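You operate a simulated robot arm through the tools that you are given. There is no shell and no other tool.

Carry out the task below with a simulated robot arm. There is one attempt and no reset: what you move stays moved.

TASK
Stop the drip at the blue drain port, then test it.
Fine: the low valve marked DRAIN shut first, clamp shut, wheel tight; open that valve fully, then shut it again.

Only the result counts: the job must be done as asked and must still hold three seconds after the hand-in. Knocking over, shifting, dropping, spilling or breaking anything else fails it.

THE ROBOT
A 7-joint arm with a fingered hand, fixed in place. Base frame: the origin is at the foot of the arm, x ahead of it, y to its left, z up. Readings come in mm, rad, newtons and seconds.
Its first joint turns from -2.897 to 2.897 rad. Payload 3.7 kg.
The tool frame sits at the grasp point between the pads (the TCP): z along the fingers, y along the line on which they close. The tips reach 25 mm beyond it. Largest opening 88 mm; the body of the gripper starts 29 mm behind the TCP. The gripper is a hand of 5 fingers: y runs from the thumb to the fingers, the wrist lies at [-13, -106, -174] in the tool frame, and closing takes about 1.5 s.
Orientation is that of the tool frame in the base frame, as a unit quaternion [w, x, y, z]. With the fingers straight down and the wrist toward the robot, the tool's x, y and z point along [0, 1, 0], [1, 0, 0] and [0, 0, -1] of the base frame.

THE INTERFACE
- The arm moves only by the tool play_rows. Its argument "targets" is a list of rows, each a list of 7 numbers: the opening in per cent of the stroke, from 0 (shut) to 100 (fully open), then the shift along the tool's x, y, z in mm, then the turn, a rotation vector about the tool's x, y, z in rad. In form: [[hand, tx, ty, tz, wx, wy, wz], ...]. A call has 1 to 20 rows; each row is the pose to reach, as a shift and turn from the pose commanded when the call began, along the tool's axes at that moment. A row lasts 0.2 s, in which the tool goes at most 50 mm and 0.15 rad; a call with a longer step from one row to the next is refused whole, and so is a gripper value outside its range. A pose out of reach is approached as far as the arm can. The call stops where the force on the tool passes 40 N (or 10 N more than at its start, if that is more) or the arm is blocked; 0.2 s more then pass. Each finger travels about 108 mm/s and halts on what it meets, pressing with about 32 N; the grip force reading is that of the motor and also rises with nothing between the fingers. The clock runs only during rows and for 0.2 s after the last one: add rows that repeat a pose to give the fingers time. The reply holds the time, the measured pose of the TCP, the force on the tool along the base axes, the opening and the grip force, in the units named above and with some noise, with the torque about the TCP (base axes, N m) and any sound that the robot's microphone picked up.
- Cameras (640 x 400 px; columns grow to the right, rows downward): "scene" is fixed at [401.8, 649.1, 1321.7]; the picture's right is [0.00, 1.00, 0.00], its down [0.78, -0.00, -0.63] and it looks along [-0.63, 0.00, -0.78] (base axes); focal length 219 px, centre (320, 200). "wrist" rides on the gripper at [59, -79, -105] in the tool frame; the picture's right is [-0.73, 0.32, -0.61], its down [-0.62, -0.68, 0.38] and it looks along [-0.29, 0.66, 0.70] (tool axes); focal length 234 px, centre (320, 200). There is no depth. A picture from a camera that has moved, and an enlarged one, comes with that camera's place and axes in the base frame and with its lens.
- capture(camera): a new picture of that camera. The clock stands still meanwhile.
- preshape(shape): the hand has 5 fingers and takes this shape, open, in about a second: jaw (thumb against the fingers, like two jaws); tri (thumb and two fingers); tip (a fingertip pinch); poke (one finger out to press); point (the index stretched); flat (the hand flat); cup (the hand cupped); fist (a fist). The gripper value then closes the fingers along that shape, each until it touches; the sizes above hold for jaw. It gives what a move gives, with no picture.
- inspect(camera, box): a new picture of the part [left, top, right, bottom] of that camera's present view, enlarged. The clock stands still meanwhile.
- finish_job(): hands the job in; it is judged then, once.

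Places have to be worked out from the pictures, the camera data and where the tool is seen. Open the gripper and draw the arm clear of the work before you hand the job in, unless the task says otherwise.

The tools are called as name(argument=value, ...) on one line, values as JSON. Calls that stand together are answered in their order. play_rows: Moves the arm, as the interface text tells. Its arguments: {"type":"object","properties":{"targets":{"type":"array"}},"required":["targets"]} The other tools are called the same way: preshape (shape) gives the hand a shape; capture (camera) takes a picture; inspect (camera, box) takes an enlarged picture of a part of a camera's view; finish_job () hands the job in.

At the start:

```text
t: 0.0
position: [319.4, 562.8, 912.3]
tool_rot: [0.0, 0.707, 0.707, 0.0]
wrist_force: [0.1, 0.1, 0.5]
torque: [0.0, 0.01, 0.01]
width: 87.8
grasp_force: 0.0
shape: jaw
```

scene: 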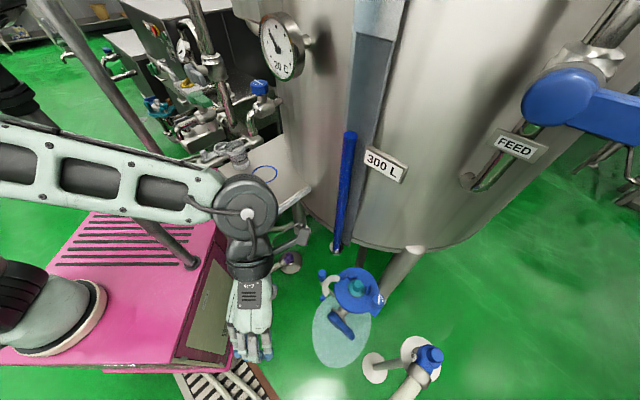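
wrist: 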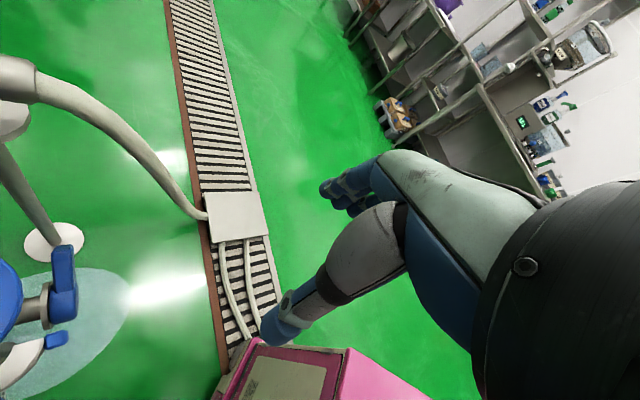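

I begin by looking closely at the area around the blue drain port under the tank, in both cameras.

inspect(camera="scene", box=[260, 220, 460, 400])

inspect(camera="wrist", box=[0, 160, 240, 400])

inspect(camera="scene", box=[420, 20, 640, 220])

```text
2.22 times, centred on (360, 310) of scene
camera zoom: at [401.8, 649.1, 1321.7], right [0.0, 1.0, 0.0], down [0.78, 0.0, -0.63], along [-0.63, 0.0, -0.78], focal length 487 px, centre (231, -44)
```

zoom: 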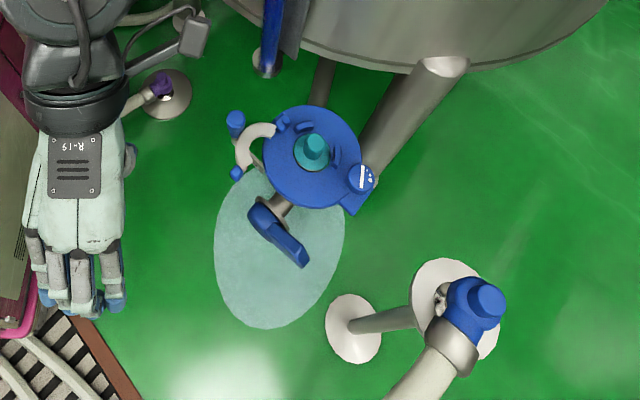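

```text
1.67 times, centred on (120, 280) of wrist
camera zoom: at [241.3, 620.6, 1015.8], right [0.32, -0.73, 0.61], down [-0.68, -0.62, -0.38], along [0.66, -0.29, -0.7], focal length 390 px, centre (653, 67)
```

zoom: 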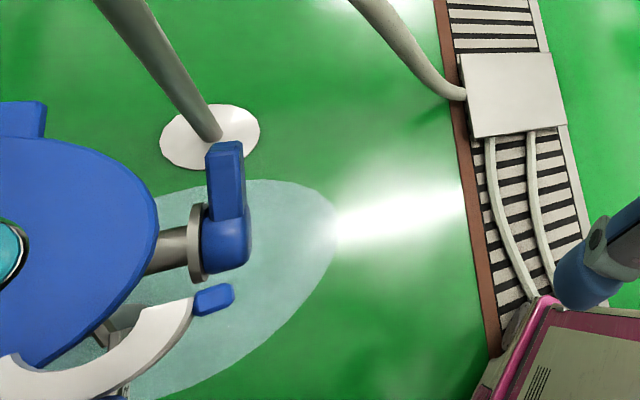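

```text
2.00 times, centred on (530, 120) of scene
camera zoom: at [401.8, 649.1, 1321.7], right [0.0, 1.0, 0.0], down [0.78, 0.0, -0.63], along [-0.63, 0.0, -0.78], focal length 438 px, centre (-100, 360)
```

zoom: 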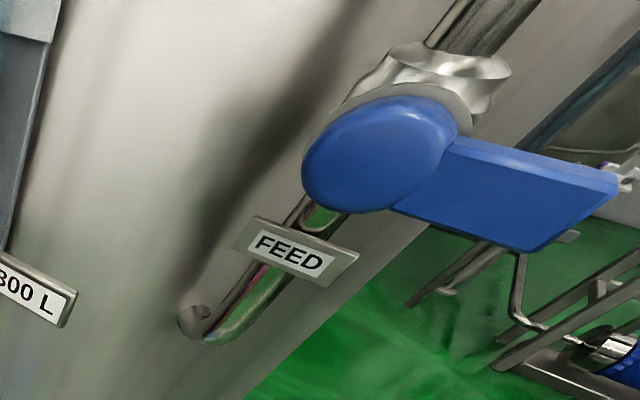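

The blue port has a large blue body, a teal knob, a white C-shaped piece with blue ends, and a blue lever. I zoom in more to tell them apart.

inspect(camera="scene", box=[310, 255, 400, 345])

inspect(camera="scene", box=[350, 320, 460, 400])

inspect(camera="wrist", box=[0, 220, 110, 400])

inspect(camera="scene", box=[210, 120, 370, 290])

```text
4.44 times, centred on (355, 300) of scene
camera zoom: at [401.8, 649.1, 1321.7], right [0.0, 1.0, 0.0], down [0.78, 0.0, -0.63], along [-0.63, 0.0, -0.78], focal length 973 px, centre (164, -244)
```

zoom: 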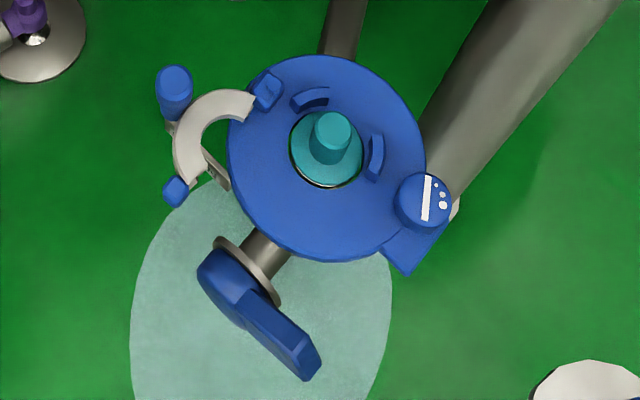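

```text
5.00 times, centred on (405, 360) of scene
camera zoom: at [401.8, 649.1, 1321.7], right [0.0, 1.0, 0.0], down [0.78, 0.0, -0.63], along [-0.63, 0.0, -0.78], focal length 1095 px, centre (-105, -600)
```

zoom: 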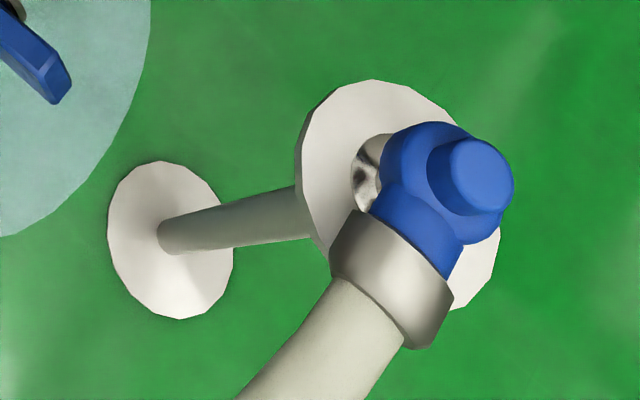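

```text
2.22 times, centred on (55, 310) of wrist
camera zoom: at [241.3, 620.6, 1015.8], right [0.32, -0.73, 0.61], down [-0.68, -0.62, -0.38], along [0.66, -0.29, -0.7], focal length 520 px, centre (909, -44)
```

zoom: 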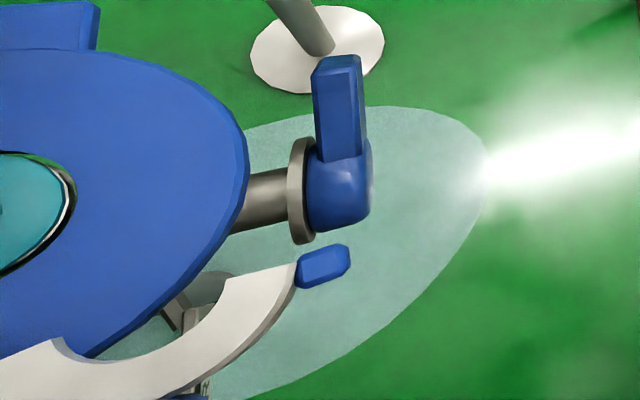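

```text
2.35 times, centred on (290, 205) of scene
camera zoom: at [401.8, 649.1, 1321.7], right [0.0, 1.0, 0.0], down [0.78, 0.0, -0.63], along [-0.63, 0.0, -0.78], focal length 515 px, centre (391, 188)
```

zoom: 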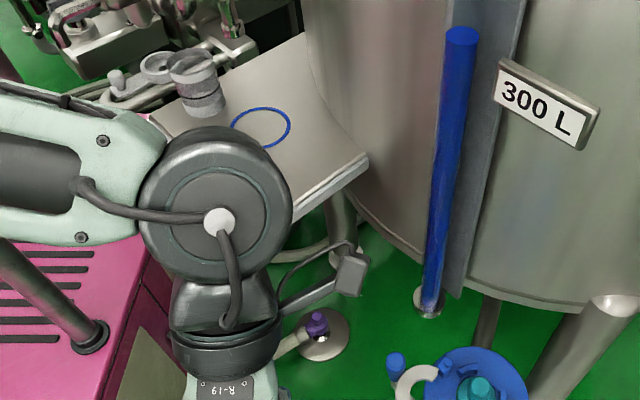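

The port sits near [200, 760, 620] with the lever lower and nearer. I turn the hand about the vertical, staying high, to see the port with the wrist camera.

play_rows(targets=[[100, 2.7, -15, 1, 0, 0, -0.105], [100, 5.4, -30, 2, 0, 0, -0.21], [100, 8.1, -45, 3, 0, 0, -0.315], [100, 10.8, -60, 4, 0, 0, -0.42], [100, 13.5, -75, 5, 0, 0, -0.525], [100, 16.2, -90, 6, 0, 0, -0.63], [100, 18.9, -105, 7, 0, 0, -0.735], [100, 21.6, -120, 8, 0, 0, -0.84], [100, 24.3, -135, 10, 0, 0, -0.945], [100, 27, -149, 12, 0, 0, -1.047]])

capture(camera="wrist")

capture(camera="scene")

```text
t: 2.2
position: [171.6, 588.7, 898.2]
tool_rot: [0.0, 0.258, 0.966, 0.0]
wrist_force: [1.0, -0.8, 0.0]
torque: [0.0, -0.02, -0.01]
width: 87.6
grasp_force: 0.1
shape: jaw
```

```text
taken
camera wrist: at [81.1, 549.9, 1004.0], right [0.79, -0.08, 0.61], down [0.2, -0.9, -0.38], along [0.58, 0.43, -0.7], focal length 234 px, centre (320, 200)
```

wrist: 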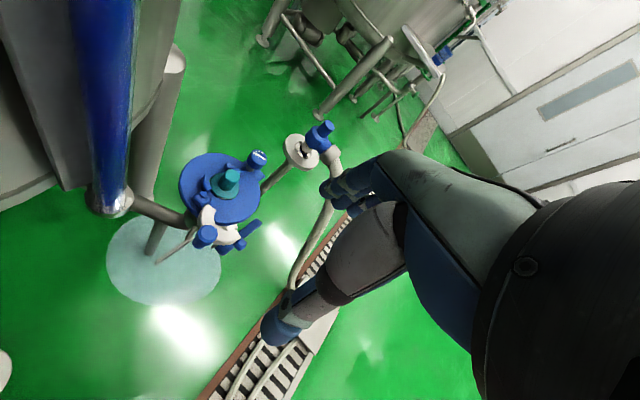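

```text
taken
```

scene: 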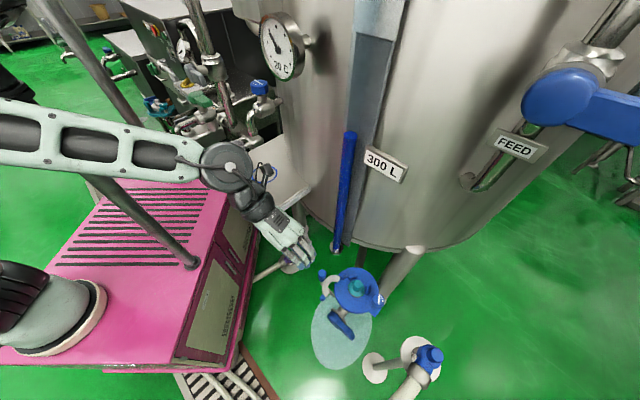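

Now the port is visible from the tank side. I zoom in on it.

inspect(camera="wrist", box=[150, 120, 290, 270])

inspect(camera="wrist", box=[170, 140, 280, 210])

inspect(camera="wrist", box=[170, 190, 280, 260])

inspect(camera="wrist", box=[270, 110, 350, 170])

```text
2.67 times, centred on (220, 195) of wrist
camera zoom: at [81.1, 549.9, 1004.0], right [0.79, -0.08, 0.61], down [0.2, -0.9, -0.38], along [0.58, 0.43, -0.7], focal length 624 px, centre (587, 213)
```

zoom: 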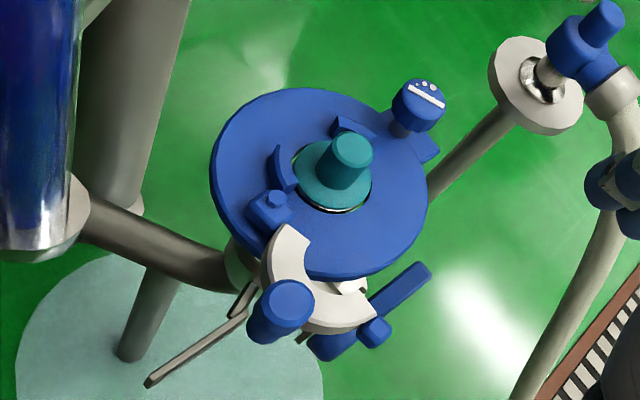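

```text
5.71 times, centred on (225, 175) of wrist
camera zoom: at [81.1, 549.9, 1004.0], right [0.79, -0.08, 0.61], down [0.2, -0.9, -0.38], along [0.58, 0.43, -0.7], focal length 1338 px, centre (863, 343)
```

zoom: 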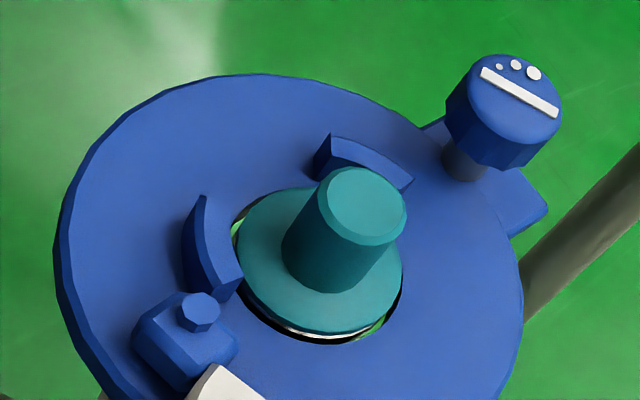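

```text
5.71 times, centred on (225, 225) of wrist
camera zoom: at [81.1, 549.9, 1004.0], right [0.79, -0.08, 0.61], down [0.2, -0.9, -0.38], along [0.58, 0.43, -0.7], focal length 1338 px, centre (863, 57)
```

zoom: 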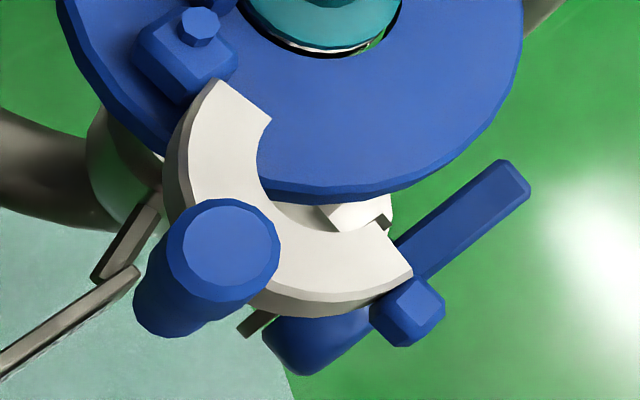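

```text
6.67 times, centred on (310, 140) of wrist
camera zoom: at [81.1, 549.9, 1004.0], right [0.79, -0.08, 0.61], down [0.2, -0.9, -0.38], along [0.58, 0.43, -0.7], focal length 1561 px, centre (387, 600)
```

zoom: 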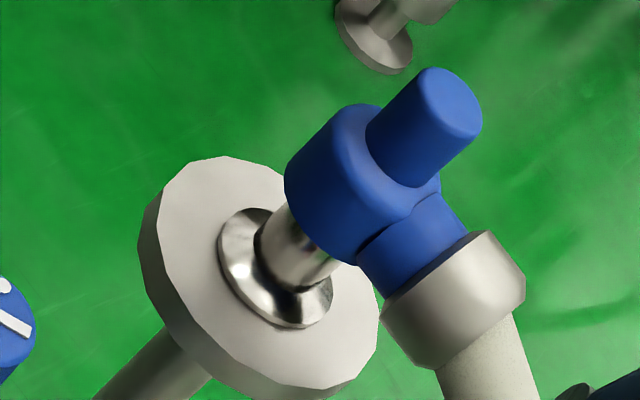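

The parts are clear: a teal cap in the blue plate, a white swing-clamp with a tall blue handle hinged at a block, a blue marked wheel near [229, 820, 653], and the low blue lever with hub near [243, 697, 448]. I move to a lower, front-side viewpoint to see the lever and any DRAIN mark.

play_rows(targets=[[100, -14.8, 9.4, 18.3, 0, 0, -0.0873], [100, -29.5, 18.9, 36.7, 0, 0, -0.1745], [100, -44.3, 28.3, 55, 0, 0, -0.2618], [100, -59, 37.8, 73.3, 0, 0, -0.349], [100, -73.8, 47.2, 91.7, 0, 0, -0.4363], [100, -88.5, 56.7, 110, 0, 0, -0.5235], [100, -103.3, 66.1, 128.3, 0, 0, -0.6108], [100, -118, 75.5, 146.7, 0, 0, -0.698], [100, -132.8, 85, 165, 0, 0, -0.7853], [100, -147.5, 94.4, 183.3, 0, 0, -0.8725], [100, -162.3, 103.9, 201.7, 0, 0, -0.9598], [100, -177.1, 113.3, 220, 0, 0, -1.047]])

capture(camera="wrist")

capture(camera="scene")

```text
t: 4.8
position: [380.4, 599.3, 678.6]
tool_rot: [0.002, -0.26, 0.966, 0.0]
wrist_force: [0.0, 0.4, 0.1]
torque: [-0.01, -0.04, -0.01]
width: 87.9
grasp_force: 0.1
shape: jaw
```

```text
taken
camera wrist: at [369.0, 501.9, 783.6], right [0.47, 0.64, 0.61], down [0.88, -0.28, -0.38], along [-0.08, 0.71, -0.7], focal length 234 px, centre (320, 200)
```

wrist: 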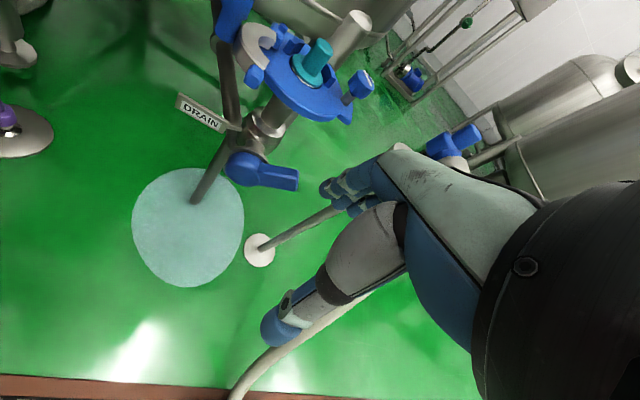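

```text
taken
```

scene: 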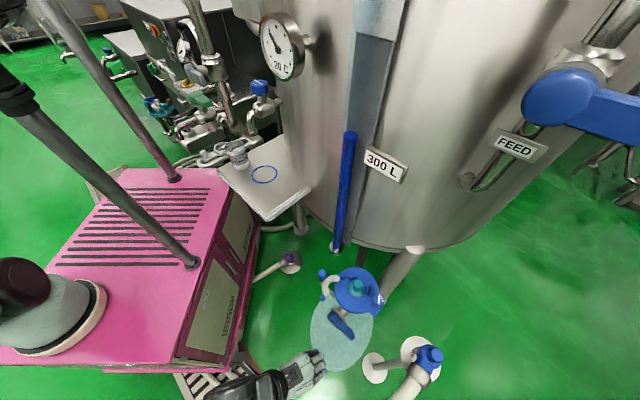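

The DRAIN tag is on the blue-lever valve just under the port. I zoom in on it from here.

inspect(camera="wrist", box=[160, 80, 320, 210])

inspect(camera="wrist", box=[210, 0, 400, 130])

inspect(camera="wrist", box=[210, 120, 310, 200])

```text
3.08 times, centred on (240, 145) of wrist
camera zoom: at [369.0, 501.9, 783.6], right [0.47, 0.64, 0.61], down [0.88, -0.28, -0.38], along [-0.08, 0.71, -0.7], focal length 720 px, centre (566, 369)
```

zoom: 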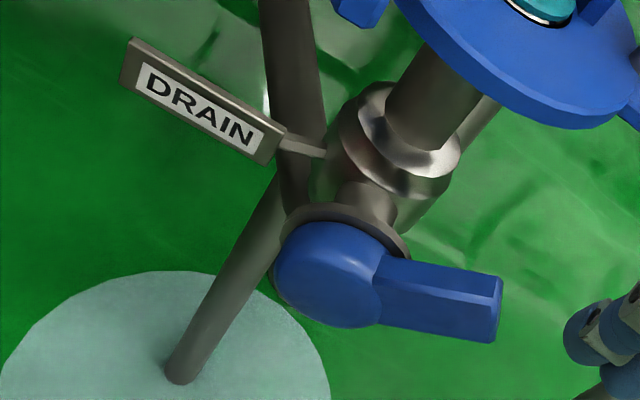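

```text
3.08 times, centred on (305, 65) of wrist
camera zoom: at [369.0, 501.9, 783.6], right [0.47, 0.64, 0.61], down [0.88, -0.28, -0.38], along [-0.08, 0.71, -0.7], focal length 720 px, centre (366, 615)
```

zoom: 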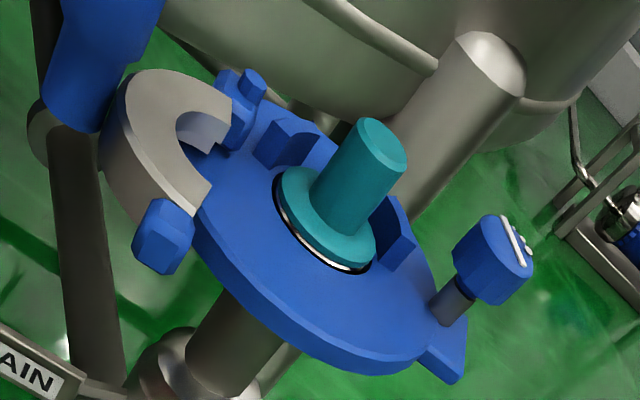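

```text
5.00 times, centred on (260, 160) of wrist
camera zoom: at [369.0, 501.9, 783.6], right [0.47, 0.64, 0.61], down [0.88, -0.28, -0.38], along [-0.08, 0.71, -0.7], focal length 1171 px, centre (620, 400)
```

zoom: 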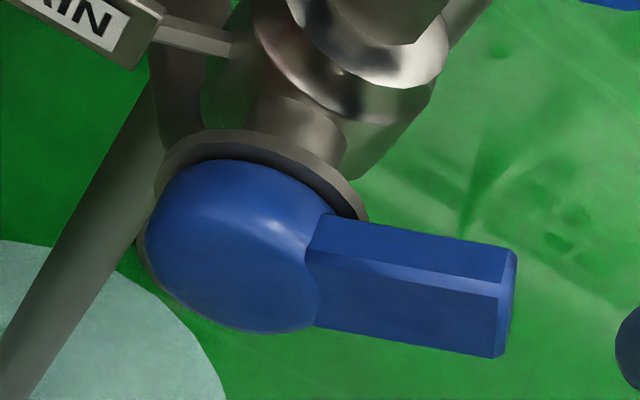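

The DRAIN tag is on the quarter-turn lever valve: the pipe is vertical and the lever sits about 25° above the "across" position, so it is probably cracked open. I try the poke shape here in free space to see where its fingertip lies.

preshape(shape="poke")

capture(camera="wrist")

inspect(camera="scene", box=[200, 300, 400, 400])

```text
t: 5.7
position: [380.7, 600.1, 677.6]
tool_rot: [0.0, -0.259, 0.966, 0.0]
wrist_force: [0.0, -0.1, 0.3]
torque: [0.0, 0.0, 0.02]
width: 0.0
grasp_force: 0.1
shape: poke
```

```text
taken
camera wrist: at [369.0, 501.8, 783.4], right [0.47, 0.64, 0.61], down [0.88, -0.28, -0.38], along [-0.08, 0.71, -0.7], focal length 234 px, centre (320, 200)
```

wrist: 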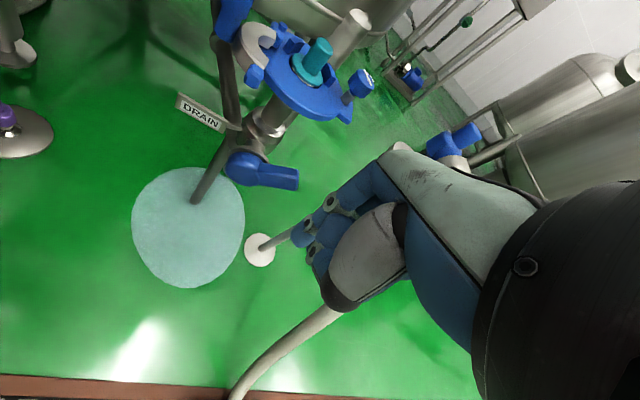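

```text
3.20 times, centred on (300, 350) of scene
camera zoom: at [401.8, 649.1, 1321.7], right [0.0, 1.0, 0.0], down [0.78, 0.0, -0.63], along [-0.63, 0.0, -0.78], focal length 701 px, centre (384, -280)
```

zoom: 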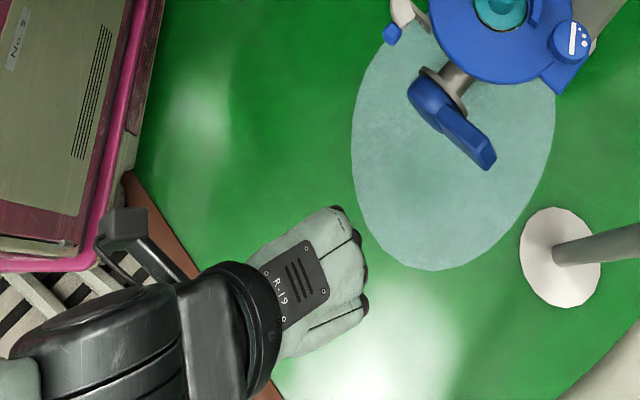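

I zoom in on the hand to see which finger stands out and where its tip is.

inspect(camera="wrist", box=[240, 140, 440, 330])

preshape(shape="point")

capture(camera="wrist")

capture(camera="scene")

```text
2.11 times, centred on (340, 235) of wrist
camera zoom: at [369.0, 501.8, 783.4], right [0.47, 0.64, 0.61], down [0.88, -0.28, -0.38], along [-0.08, 0.71, -0.7], focal length 493 px, centre (278, 126)
```

zoom: 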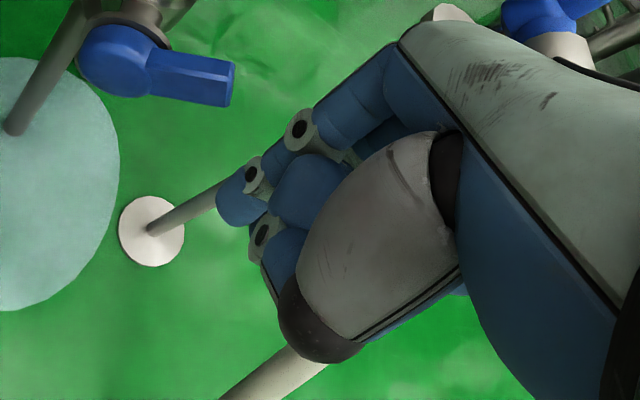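

```text
t: 6.6
position: [380.1, 600.1, 678.4]
tool_rot: [0.0, -0.259, 0.966, 0.0]
wrist_force: [0.2, 0.4, 0.4]
torque: [0.01, 0.0, 0.02]
width: 0.0
grasp_force: 0.0
shape: point
```

```text
taken
camera wrist: at [369.0, 501.9, 783.4], right [0.47, 0.64, 0.61], down [0.88, -0.28, -0.38], along [-0.08, 0.71, -0.7], focal length 234 px, centre (320, 200)
```

wrist: 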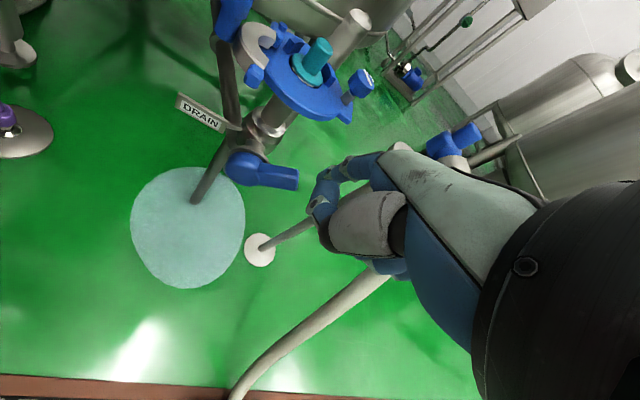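

```text
taken
```

scene: 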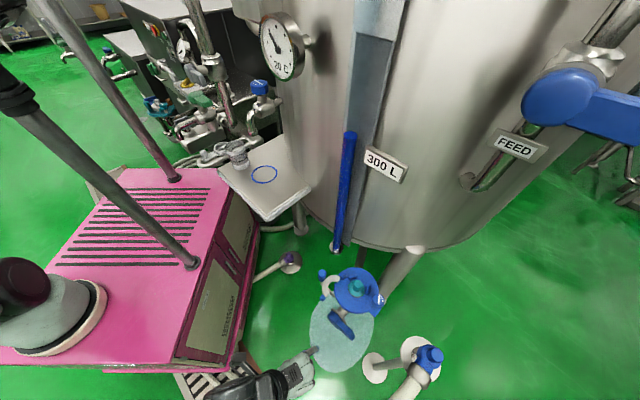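

inspect(camera="scene", box=[240, 320, 360, 400])

inspect(camera="wrist", box=[270, 130, 430, 290])

```text
5.00 times, centred on (300, 360) of scene
camera zoom: at [401.8, 649.1, 1321.7], right [0.0, 1.0, 0.0], down [0.78, 0.0, -0.63], along [-0.63, 0.0, -0.78], focal length 1095 px, centre (420, -600)
```

zoom: 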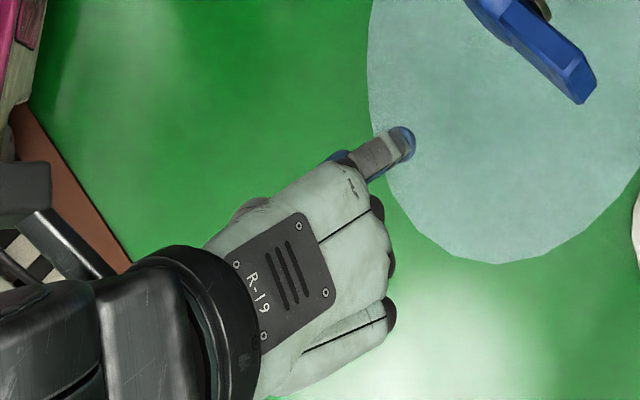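

```text
2.50 times, centred on (350, 210) of wrist
camera zoom: at [369.0, 501.9, 783.4], right [0.47, 0.64, 0.61], down [0.88, -0.28, -0.38], along [-0.08, 0.71, -0.7], focal length 585 px, centre (245, 175)
```

zoom: 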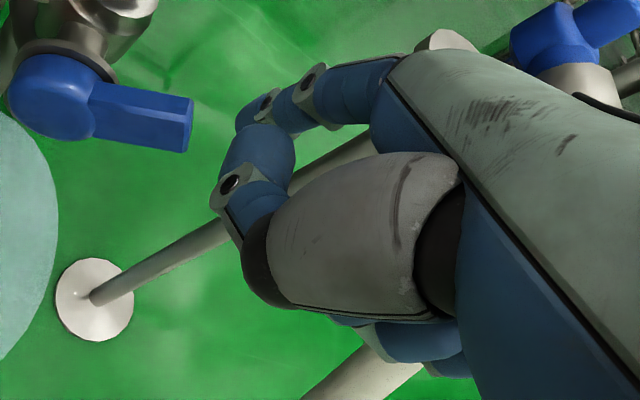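

The stretched index ("point") sticks out usefully beyond the hand, and from outside the port I can tilt the hand so it reaches across the lever's plane. I tilt the tool about 45° toward the port at a safe standoff, which also gives a level side view of the lever.

play_rows(targets=[[100, -3.1, 6, 14, -0.0782, 0.0082, -0.0198], [100, -6.2, 11.9, 28, -0.1565, 0.0164, -0.0396], [100, -9.3, 17.9, 42, -0.2347, 0.0246, -0.0594], [100, -12.4, 23.8, 56, -0.313, 0.0328, -0.0792], [100, -15.5, 29.8, 70, -0.3912, 0.041, -0.099], [100, -18.5, 35.7, 84, -0.4694, 0.0493, -0.1189], [100, -21.6, 41.7, 98, -0.5477, 0.0575, -0.1387], [100, -24.7, 47.6, 112, -0.6259, 0.0657, -0.1585], [100, -27.8, 53.6, 126, -0.7042, 0.0739, -0.1783], [100, -30.9, 59.5, 140, -0.7824, 0.0821, -0.1981]])

capture(camera="wrist")

capture(camera="scene")

```text
t: 8.8
position: [378.3, 668.3, 539.3]
tool_rot: [-0.137, -0.331, 0.862, 0.359]
wrist_force: [0.2, 0.0, -0.1]
torque: [-0.03, -0.04, -0.06]
width: 0.0
grasp_force: 0.1
shape: point
```

```text
taken
camera wrist: at [422.2, 530.6, 557.0], right [0.67, 0.34, 0.66], down [0.6, 0.26, -0.75], along [-0.42, 0.9, -0.03], focal length 234 px, centre (320, 200)
```

wrist: 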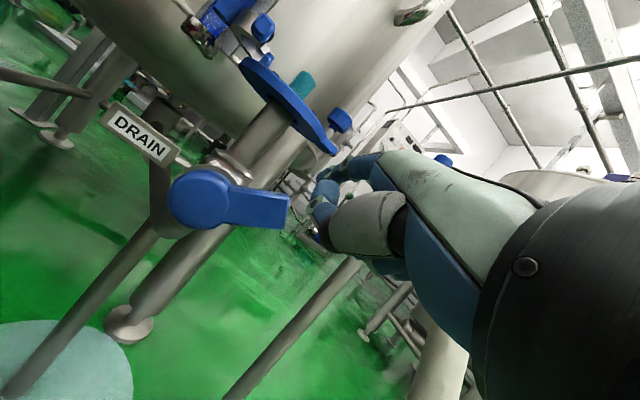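

```text
taken
```

scene: 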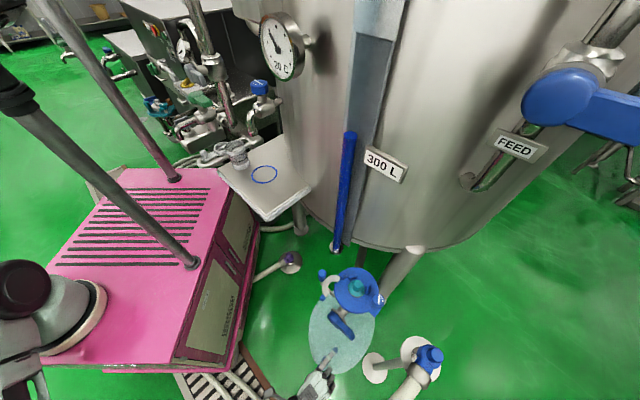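

This is a clear side view with the DRAIN tag and lever. I zoom in to measure the lever's angle against the pipe.

inspect(camera="wrist", box=[140, 140, 320, 250])

inspect(camera="wrist", box=[190, 0, 370, 160])

inspect(camera="wrist", box=[280, 130, 420, 270])

inspect(camera="scene", box=[270, 300, 390, 400])

```text
3.56 times, centred on (230, 195) of wrist
camera zoom: at [422.2, 530.6, 557.0], right [0.67, 0.34, 0.66], down [0.6, 0.26, -0.75], along [-0.42, 0.9, -0.03], focal length 833 px, centre (640, 218)
```

zoom: 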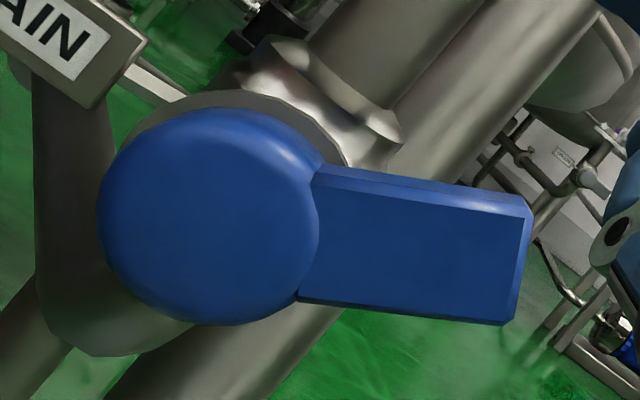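

```text
2.50 times, centred on (280, 80) of wrist
camera zoom: at [422.2, 530.6, 557.0], right [0.67, 0.34, 0.66], down [0.6, 0.26, -0.75], along [-0.42, 0.9, -0.03], focal length 585 px, centre (420, 500)
```

zoom: 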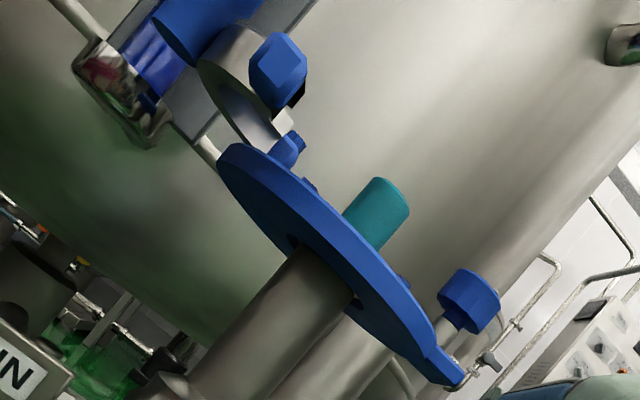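

```text
2.86 times, centred on (350, 200) of wrist
camera zoom: at [422.2, 530.6, 557.0], right [0.67, 0.34, 0.66], down [0.6, 0.26, -0.75], along [-0.42, 0.9, -0.03], focal length 669 px, centre (234, 200)
```

zoom: 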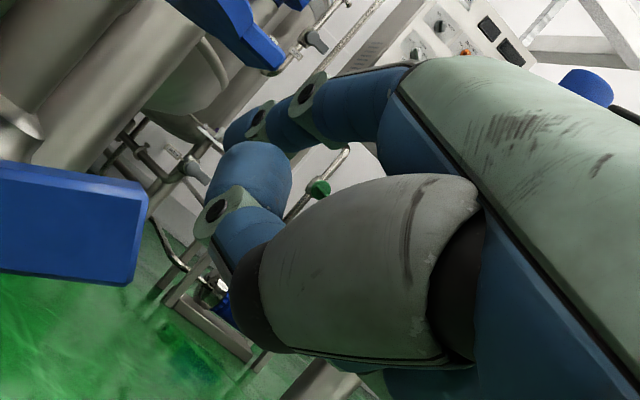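

```text
4.00 times, centred on (330, 350) of scene
camera zoom: at [401.8, 649.1, 1321.7], right [0.0, 1.0, 0.0], down [0.78, 0.0, -0.63], along [-0.63, 0.0, -0.78], focal length 876 px, centre (280, -400)
```

zoom: 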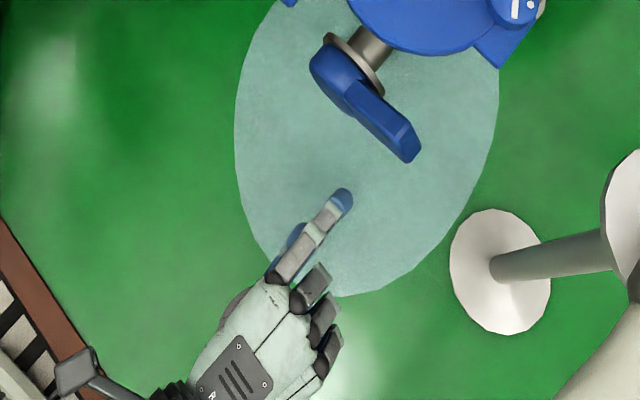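

The lever is about 30° above horizontal, hub near [248, 698, 475], lever length ~84 mm; the port pipe is vertical, so "across" (horizontal) should be shut. I slide the index above the lever (tip ~20 mm above it) and check.

play_rows(targets=[[100, 7, -3.5, 3.5, 0, 0, 0], [100, 14, -7.1, 7.1, 0, 0, 0], [100, 14, 3.7, 17.8, 0, 0, 0], [100, 14, 14.4, 28.6, 0, 0, 0], [100, 14, 25.2, 39.3, 0, 0, 0], [100, 14, 36, 50.1, 0, 0, 0], [100, 14, 46.7, 60.8, 0, 0, 0]])

capture(camera="wrist")

inspect(camera="scene", box=[290, 260, 410, 360])

```text
t: 10.4
position: [317.2, 712.6, 529.9]
tool_rot: [-0.136, -0.331, 0.863, 0.357]
wrist_force: [0.4, -0.7, -0.9]
torque: [0.03, 0.0, 0.02]
width: 0.0
grasp_force: 0.0
shape: point
```

```text
taken
camera wrist: at [360.3, 576.1, 546.5], right [0.67, 0.34, 0.66], down [0.6, 0.26, -0.75], along [-0.42, 0.91, -0.03], focal length 234 px, centre (320, 200)
```

wrist: 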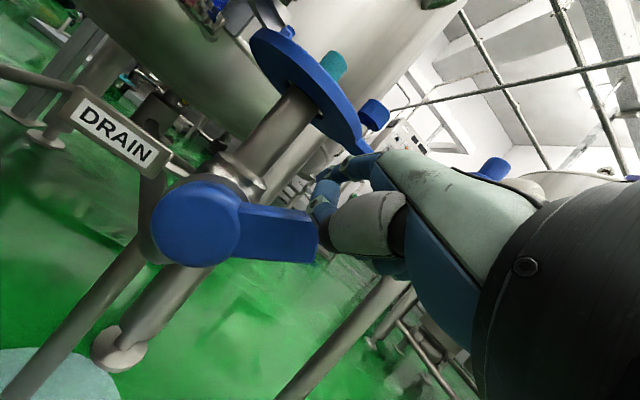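

```text
4.00 times, centred on (350, 310) of scene
camera zoom: at [401.8, 649.1, 1321.7], right [0.0, 1.0, 0.0], down [0.78, 0.0, -0.63], along [-0.63, 0.0, -0.78], focal length 876 px, centre (200, -240)
```

zoom: 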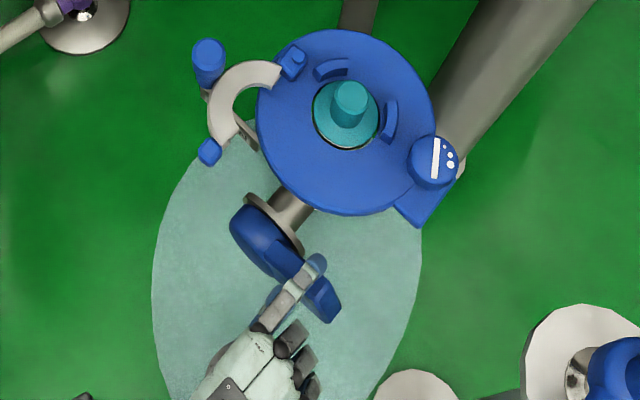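

inspect(camera="wrist", box=[200, 130, 400, 290])

inspect(camera="scene", box=[325, 300, 385, 350])

```text
2.50 times, centred on (300, 210) of wrist
camera zoom: at [360.3, 576.1, 546.5], right [0.67, 0.34, 0.66], down [0.6, 0.26, -0.75], along [-0.42, 0.91, -0.03], focal length 585 px, centre (370, 175)
```

zoom: 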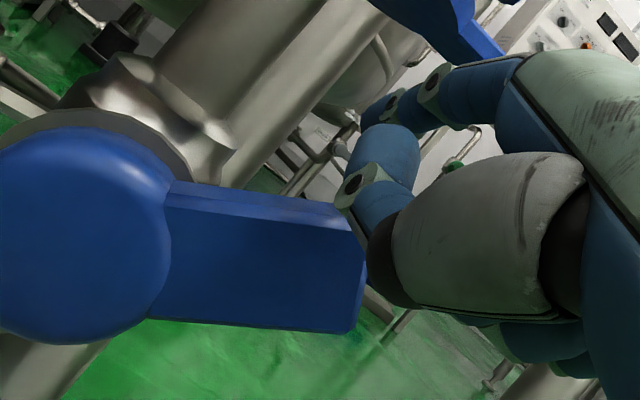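

```text
8.00 times, centred on (355, 325) of scene
camera zoom: at [401.8, 649.1, 1321.7], right [0.0, 1.0, 0.0], down [0.78, 0.0, -0.63], along [-0.63, 0.0, -0.78], focal length 1752 px, centre (40, -800)
```

zoom: 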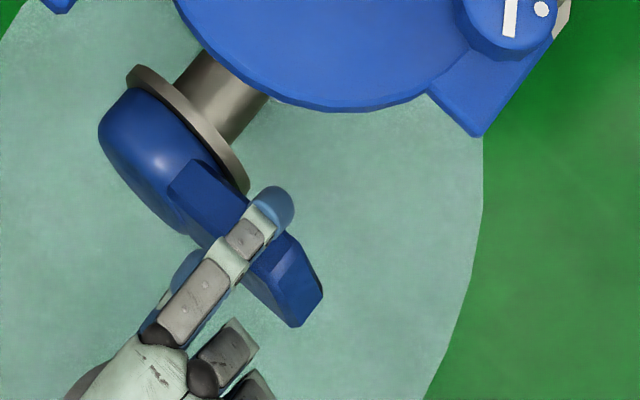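

The index lies across above the lever, about two-thirds out from the hub. I lower it onto the lever and press it down along the lever's arc, watching the force.

play_rows(targets=[[100, 0.2, -4.2, 4.2, 0, 0, 0], [100, 0.5, -8.5, 8.5, 0, 0, 0], [100, 0.6, -12.4, 12.4, 0, 0, 0], [100, 0.8, -16.3, 16.3, 0, 0, 0], [100, -1.7, -18, 18, 0, 0, 0], [100, -4.2, -19.7, 19.7, 0, 0, 0], [100, -6.5, -21.5, 21.5, 0, 0, 0], [100, -8.7, -23.2, 23.2, 0, 0, 0], [100, -10.7, -25, 25, 0, 0, 0], [100, -12.7, -26.9, 26.9, 0, 0, 0]])

capture(camera="wrist")

```text
t: 12.6
position: [326.2, 722.0, 491.9]
tool_rot: [-0.138, -0.332, 0.862, 0.357]
wrist_force: [-0.7, 0.5, -0.1]
torque: [0.01, 0.0, 0.01]
width: 0.0
grasp_force: 0.0
shape: point
```

```text
taken
camera wrist: at [369.8, 585.0, 509.4], right [0.67, 0.34, 0.66], down [0.6, 0.26, -0.75], along [-0.42, 0.91, -0.03], focal length 234 px, centre (320, 200)
```

wrist: 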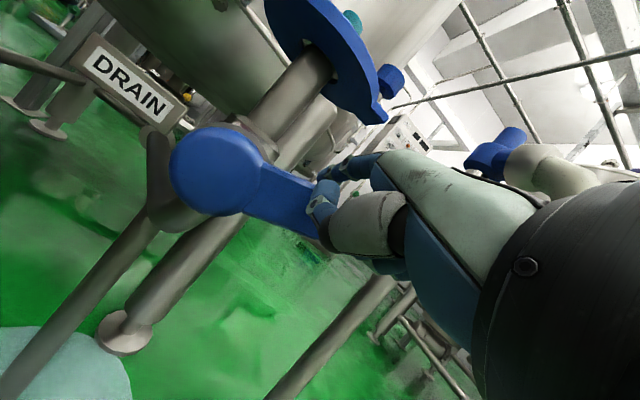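

The reading shows almost no force, but the lever looks lower in the picture. I zoom in to measure its angle now.

inspect(camera="wrist", box=[150, 110, 350, 270])

inspect(camera="scene", box=[325, 300, 385, 350])

```text
2.50 times, centred on (250, 190) of wrist
camera zoom: at [369.8, 585.0, 509.4], right [0.67, 0.34, 0.66], down [0.6, 0.26, -0.75], along [-0.42, 0.91, -0.03], focal length 585 px, centre (495, 225)
```

zoom: 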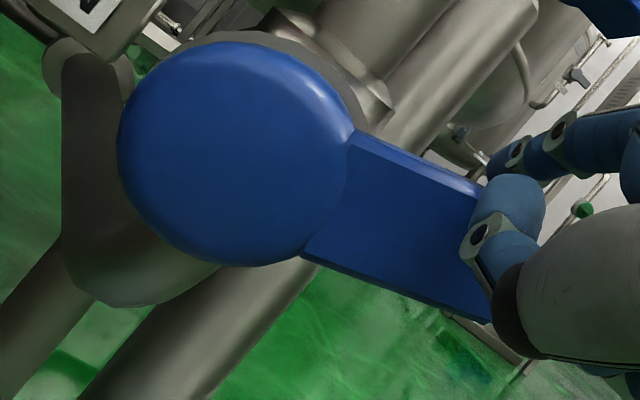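

```text
8.00 times, centred on (355, 325) of scene
camera zoom: at [401.8, 649.1, 1321.7], right [0.0, 1.0, 0.0], down [0.78, 0.0, -0.63], along [-0.63, 0.0, -0.78], focal length 1752 px, centre (40, -800)
```

zoom: 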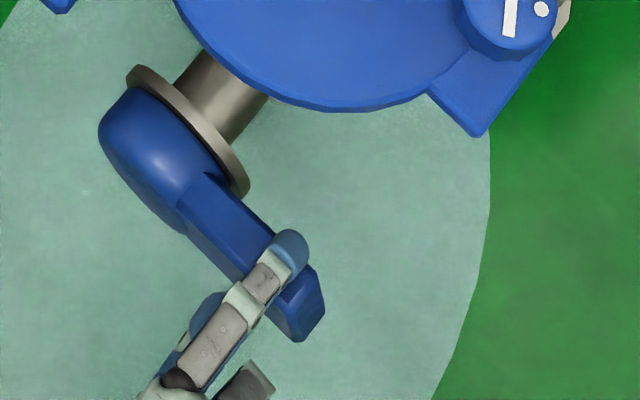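

The lever has come down to about 19°. I continue pushing along the arc toward horizontal in small steps.

play_rows(targets=[[100, -1.8, -2, 2, 0, 0, 0], [100, -3.6, -4, 4, 0, 0, 0], [100, -5.2, -6, 6, 0, 0, 0], [100, -6.7, -8.1, 8.1, 0, 0, 0], [100, -8.1, -10.3, 10.3, 0, 0, 0], [100, -9.3, -12.5, 12.5, 0, 0, 0]])

inspect(camera="wrist", box=[150, 110, 350, 270])

```text
t: 14.0
position: [333.5, 727.6, 473.9]
tool_rot: [-0.137, -0.332, 0.863, 0.357]
wrist_force: [-0.3, 0.5, 1.4]
torque: [0.04, 0.0, -0.01]
width: 0.0
grasp_force: 0.1
shape: point
```

```text
2.50 times, centred on (250, 190) of wrist
camera zoom: at [376.8, 590.9, 491.4], right [0.67, 0.34, 0.66], down [0.6, 0.26, -0.75], along [-0.42, 0.9, -0.03], focal length 585 px, centre (495, 225)
```

zoom: 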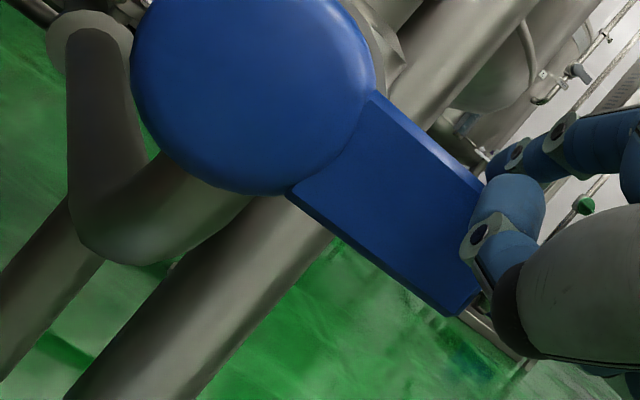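

The lever is now about 1° from horizontal. I press a few millimetres more to see whether there is a stop.

play_rows(targets=[[100, -0.5, -1.1, 1.1, 0, 0, 0], [100, -1, -2.2, 2.2, 0, 0, 0], [100, -1.5, -3.4, 3.4, 0, 0, 0], [100, -2, -4.5, 4.5, 0, 0, 0]])

inspect(camera="wrist", box=[150, 110, 350, 270])

```text
t: 15.0
position: [333.9, 729.0, 468.4]
tool_rot: [-0.137, -0.331, 0.862, 0.357]
wrist_force: [1.0, -1.7, 3.6]
torque: [0.14, 0.19, 0.07]
width: 0.0
grasp_force: 0.0
shape: point
```

```text
2.50 times, centred on (250, 190) of wrist
camera zoom: at [378.2, 591.9, 485.7], right [0.67, 0.34, 0.66], down [0.6, 0.26, -0.75], along [-0.42, 0.9, -0.03], focal length 585 px, centre (495, 225)
```

zoom: 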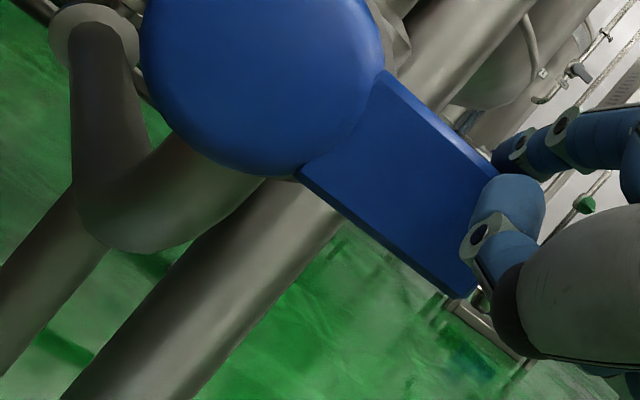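

Force has begun to rise (3.6 N) with the lever no longer moving, which suggests the shut stop. I press a little more to confirm.

play_rows(targets=[[100, -0.3, -1.1, 1.1, 0, 0, 0], [100, -0.6, -2.2, 2.2, 0, 0, 0], [100, -0.9, -3.3, 3.3, 0, 0, 0], [100, -1.2, -4.4, 4.4, 0, 0, 0]])

inspect(camera="wrist", box=[150, 90, 350, 250])

```text
t: 16.0
position: [336.9, 729.6, 461.7]
tool_rot: [-0.136, -0.331, 0.863, 0.357]
wrist_force: [-0.2, -1.9, 5.1]
torque: [0.22, 0.26, 0.09]
width: 0.0
grasp_force: 0.0
shape: point
```

```text
2.50 times, centred on (250, 170) of wrist
camera zoom: at [379.3, 593.4, 479.3], right [0.67, 0.34, 0.66], down [0.6, 0.26, -0.75], along [-0.42, 0.9, -0.03], focal length 585 px, centre (495, 275)
```

zoom: 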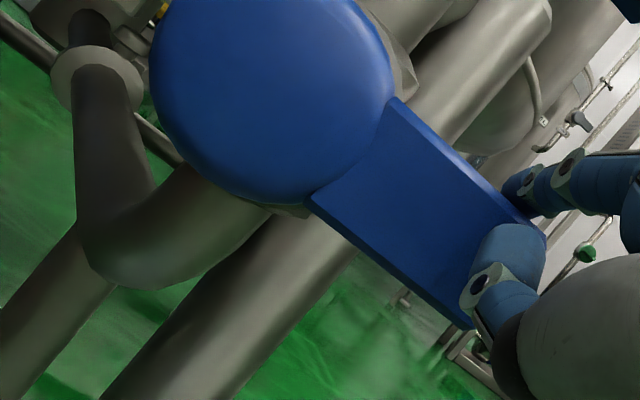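

The lever has stopped at horizontal (hand moved 6 mm more, lever stayed, finger flexed with 5 N), so the DRAIN valve is shut. I back off outward and up, then look again.

play_rows(targets=[[100, 0, -1.4, -9.9, 0, 0, 0], [100, 0, -2.8, -19.8, 0, 0, 0], [100, 0, -3.5, -38.9, 0, 0, 0], [100, 0, -3.5, -60.1, 0, 0, 0], [100, 0, 0, -84.9, 0, 0, 0], [100, 0, 1.4, -108.9, 0, 0, 0]])

inspect(camera="wrist", box=[120, 120, 320, 280])

capture(camera="wrist")

inspect(camera="scene", box=[310, 255, 400, 345])

```text
t: 17.4
position: [387.9, 674.9, 541.2]
tool_rot: [-0.137, -0.331, 0.863, 0.357]
wrist_force: [-0.7, 0.3, -0.1]
torque: [0.05, -0.01, 0.03]
width: 0.0
grasp_force: 0.1
shape: point
```

```text
2.50 times, centred on (220, 200) of wrist
camera zoom: at [431.4, 538.2, 558.9], right [0.67, 0.34, 0.66], down [0.6, 0.26, -0.75], along [-0.43, 0.9, -0.03], focal length 585 px, centre (570, 200)
```

zoom: 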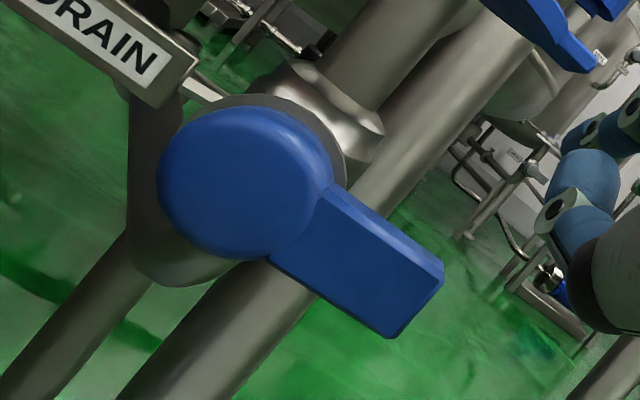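

```text
taken
camera wrist: at [431.4, 538.2, 558.9], right [0.67, 0.34, 0.66], down [0.6, 0.26, -0.75], along [-0.43, 0.9, -0.03], focal length 234 px, centre (320, 200)
```

wrist: 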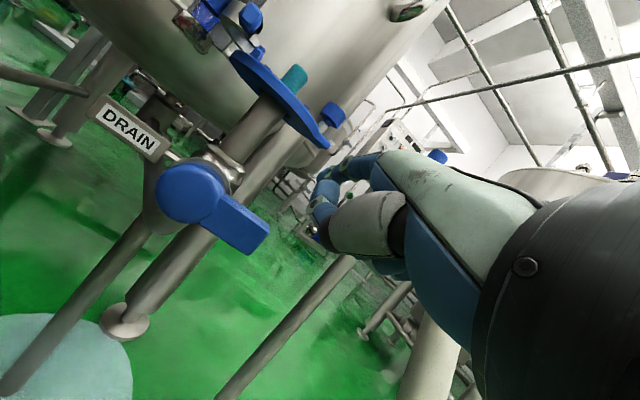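

```text
4.44 times, centred on (355, 300) of scene
camera zoom: at [401.8, 649.1, 1321.7], right [0.0, 1.0, 0.0], down [0.78, 0.0, -0.63], along [-0.63, 0.0, -0.78], focal length 973 px, centre (164, -244)
```

zoom: 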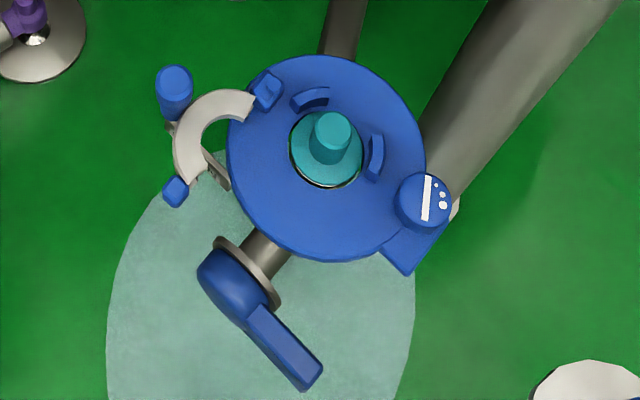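

The lever is horizontal and the puddle has stopped spreading. Next is the clamp; I look closer at its handle, hinge and free end from here.

inspect(camera="wrist", box=[170, 0, 360, 150])

inspect(camera="scene", box=[315, 260, 375, 310])

```text
2.67 times, centred on (265, 75) of wrist
camera zoom: at [431.4, 538.2, 558.9], right [0.67, 0.34, 0.66], down [0.6, 0.26, -0.75], along [-0.43, 0.9, -0.03], focal length 624 px, centre (467, 533)
```

zoom: 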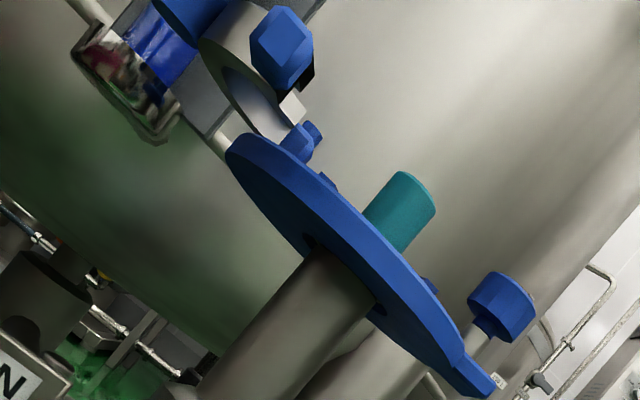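

```text
8.00 times, centred on (345, 285) of scene
camera zoom: at [401.8, 649.1, 1321.7], right [0.0, 1.0, 0.0], down [0.78, 0.0, -0.63], along [-0.63, 0.0, -0.78], focal length 1752 px, centre (120, -480)
```

zoom: 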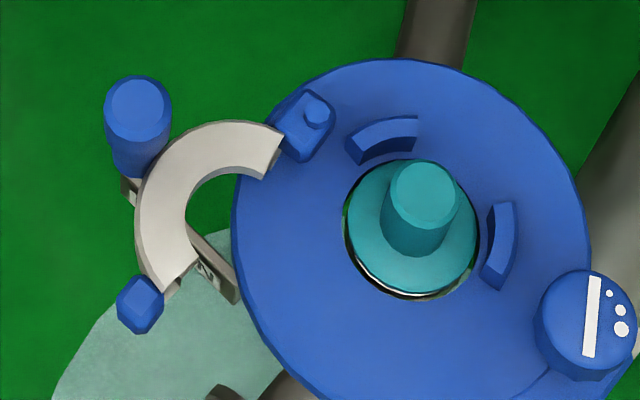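

The valve is shut. For the clamp I will switch to the closed jaw shape and use the row of fingers as a paddle against its tall handle, sweeping about the hinge near [149, 725]. First I rise and level the hand.

play_rows(targets=[[100, 5.2, 22.2, -23.8, 0.098, 0, 0], [100, 10.5, 44.4, -47.6, 0.196, 0, 0], [100, 15.8, 66.6, -71.3, 0.294, 0, 0], [100, 21, 88.8, -95.1, 0.392, 0, 0], [100, 26.2, 110.9, -118.9, 0.491, 0, 0], [100, 31.5, 133.1, -142.7, 0.589, 0, 0], [100, 36.8, 155.3, -166.4, 0.687, 0, 0], [100, 42, 177.5, -190.2, 0.7854, 0, 0]])

preshape(shape="jaw")

```text
t: 19.2
position: [363.0, 638.0, 799.4]
tool_rot: [0.0, -0.358, 0.934, -0.001]
wrist_force: [-0.1, 1.4, -1.0]
torque: [0.03, 0.04, 0.02]
width: 0.0
grasp_force: 0.0
shape: point
```

```text
t: 20.1
position: [360.2, 639.5, 799.4]
tool_rot: [-0.001, -0.358, 0.934, -0.001]
wrist_force: [-1.2, -0.2, 0.1]
torque: [0.05, -0.02, 0.01]
width: 87.7
grasp_force: 0.1
shape: jaw
```

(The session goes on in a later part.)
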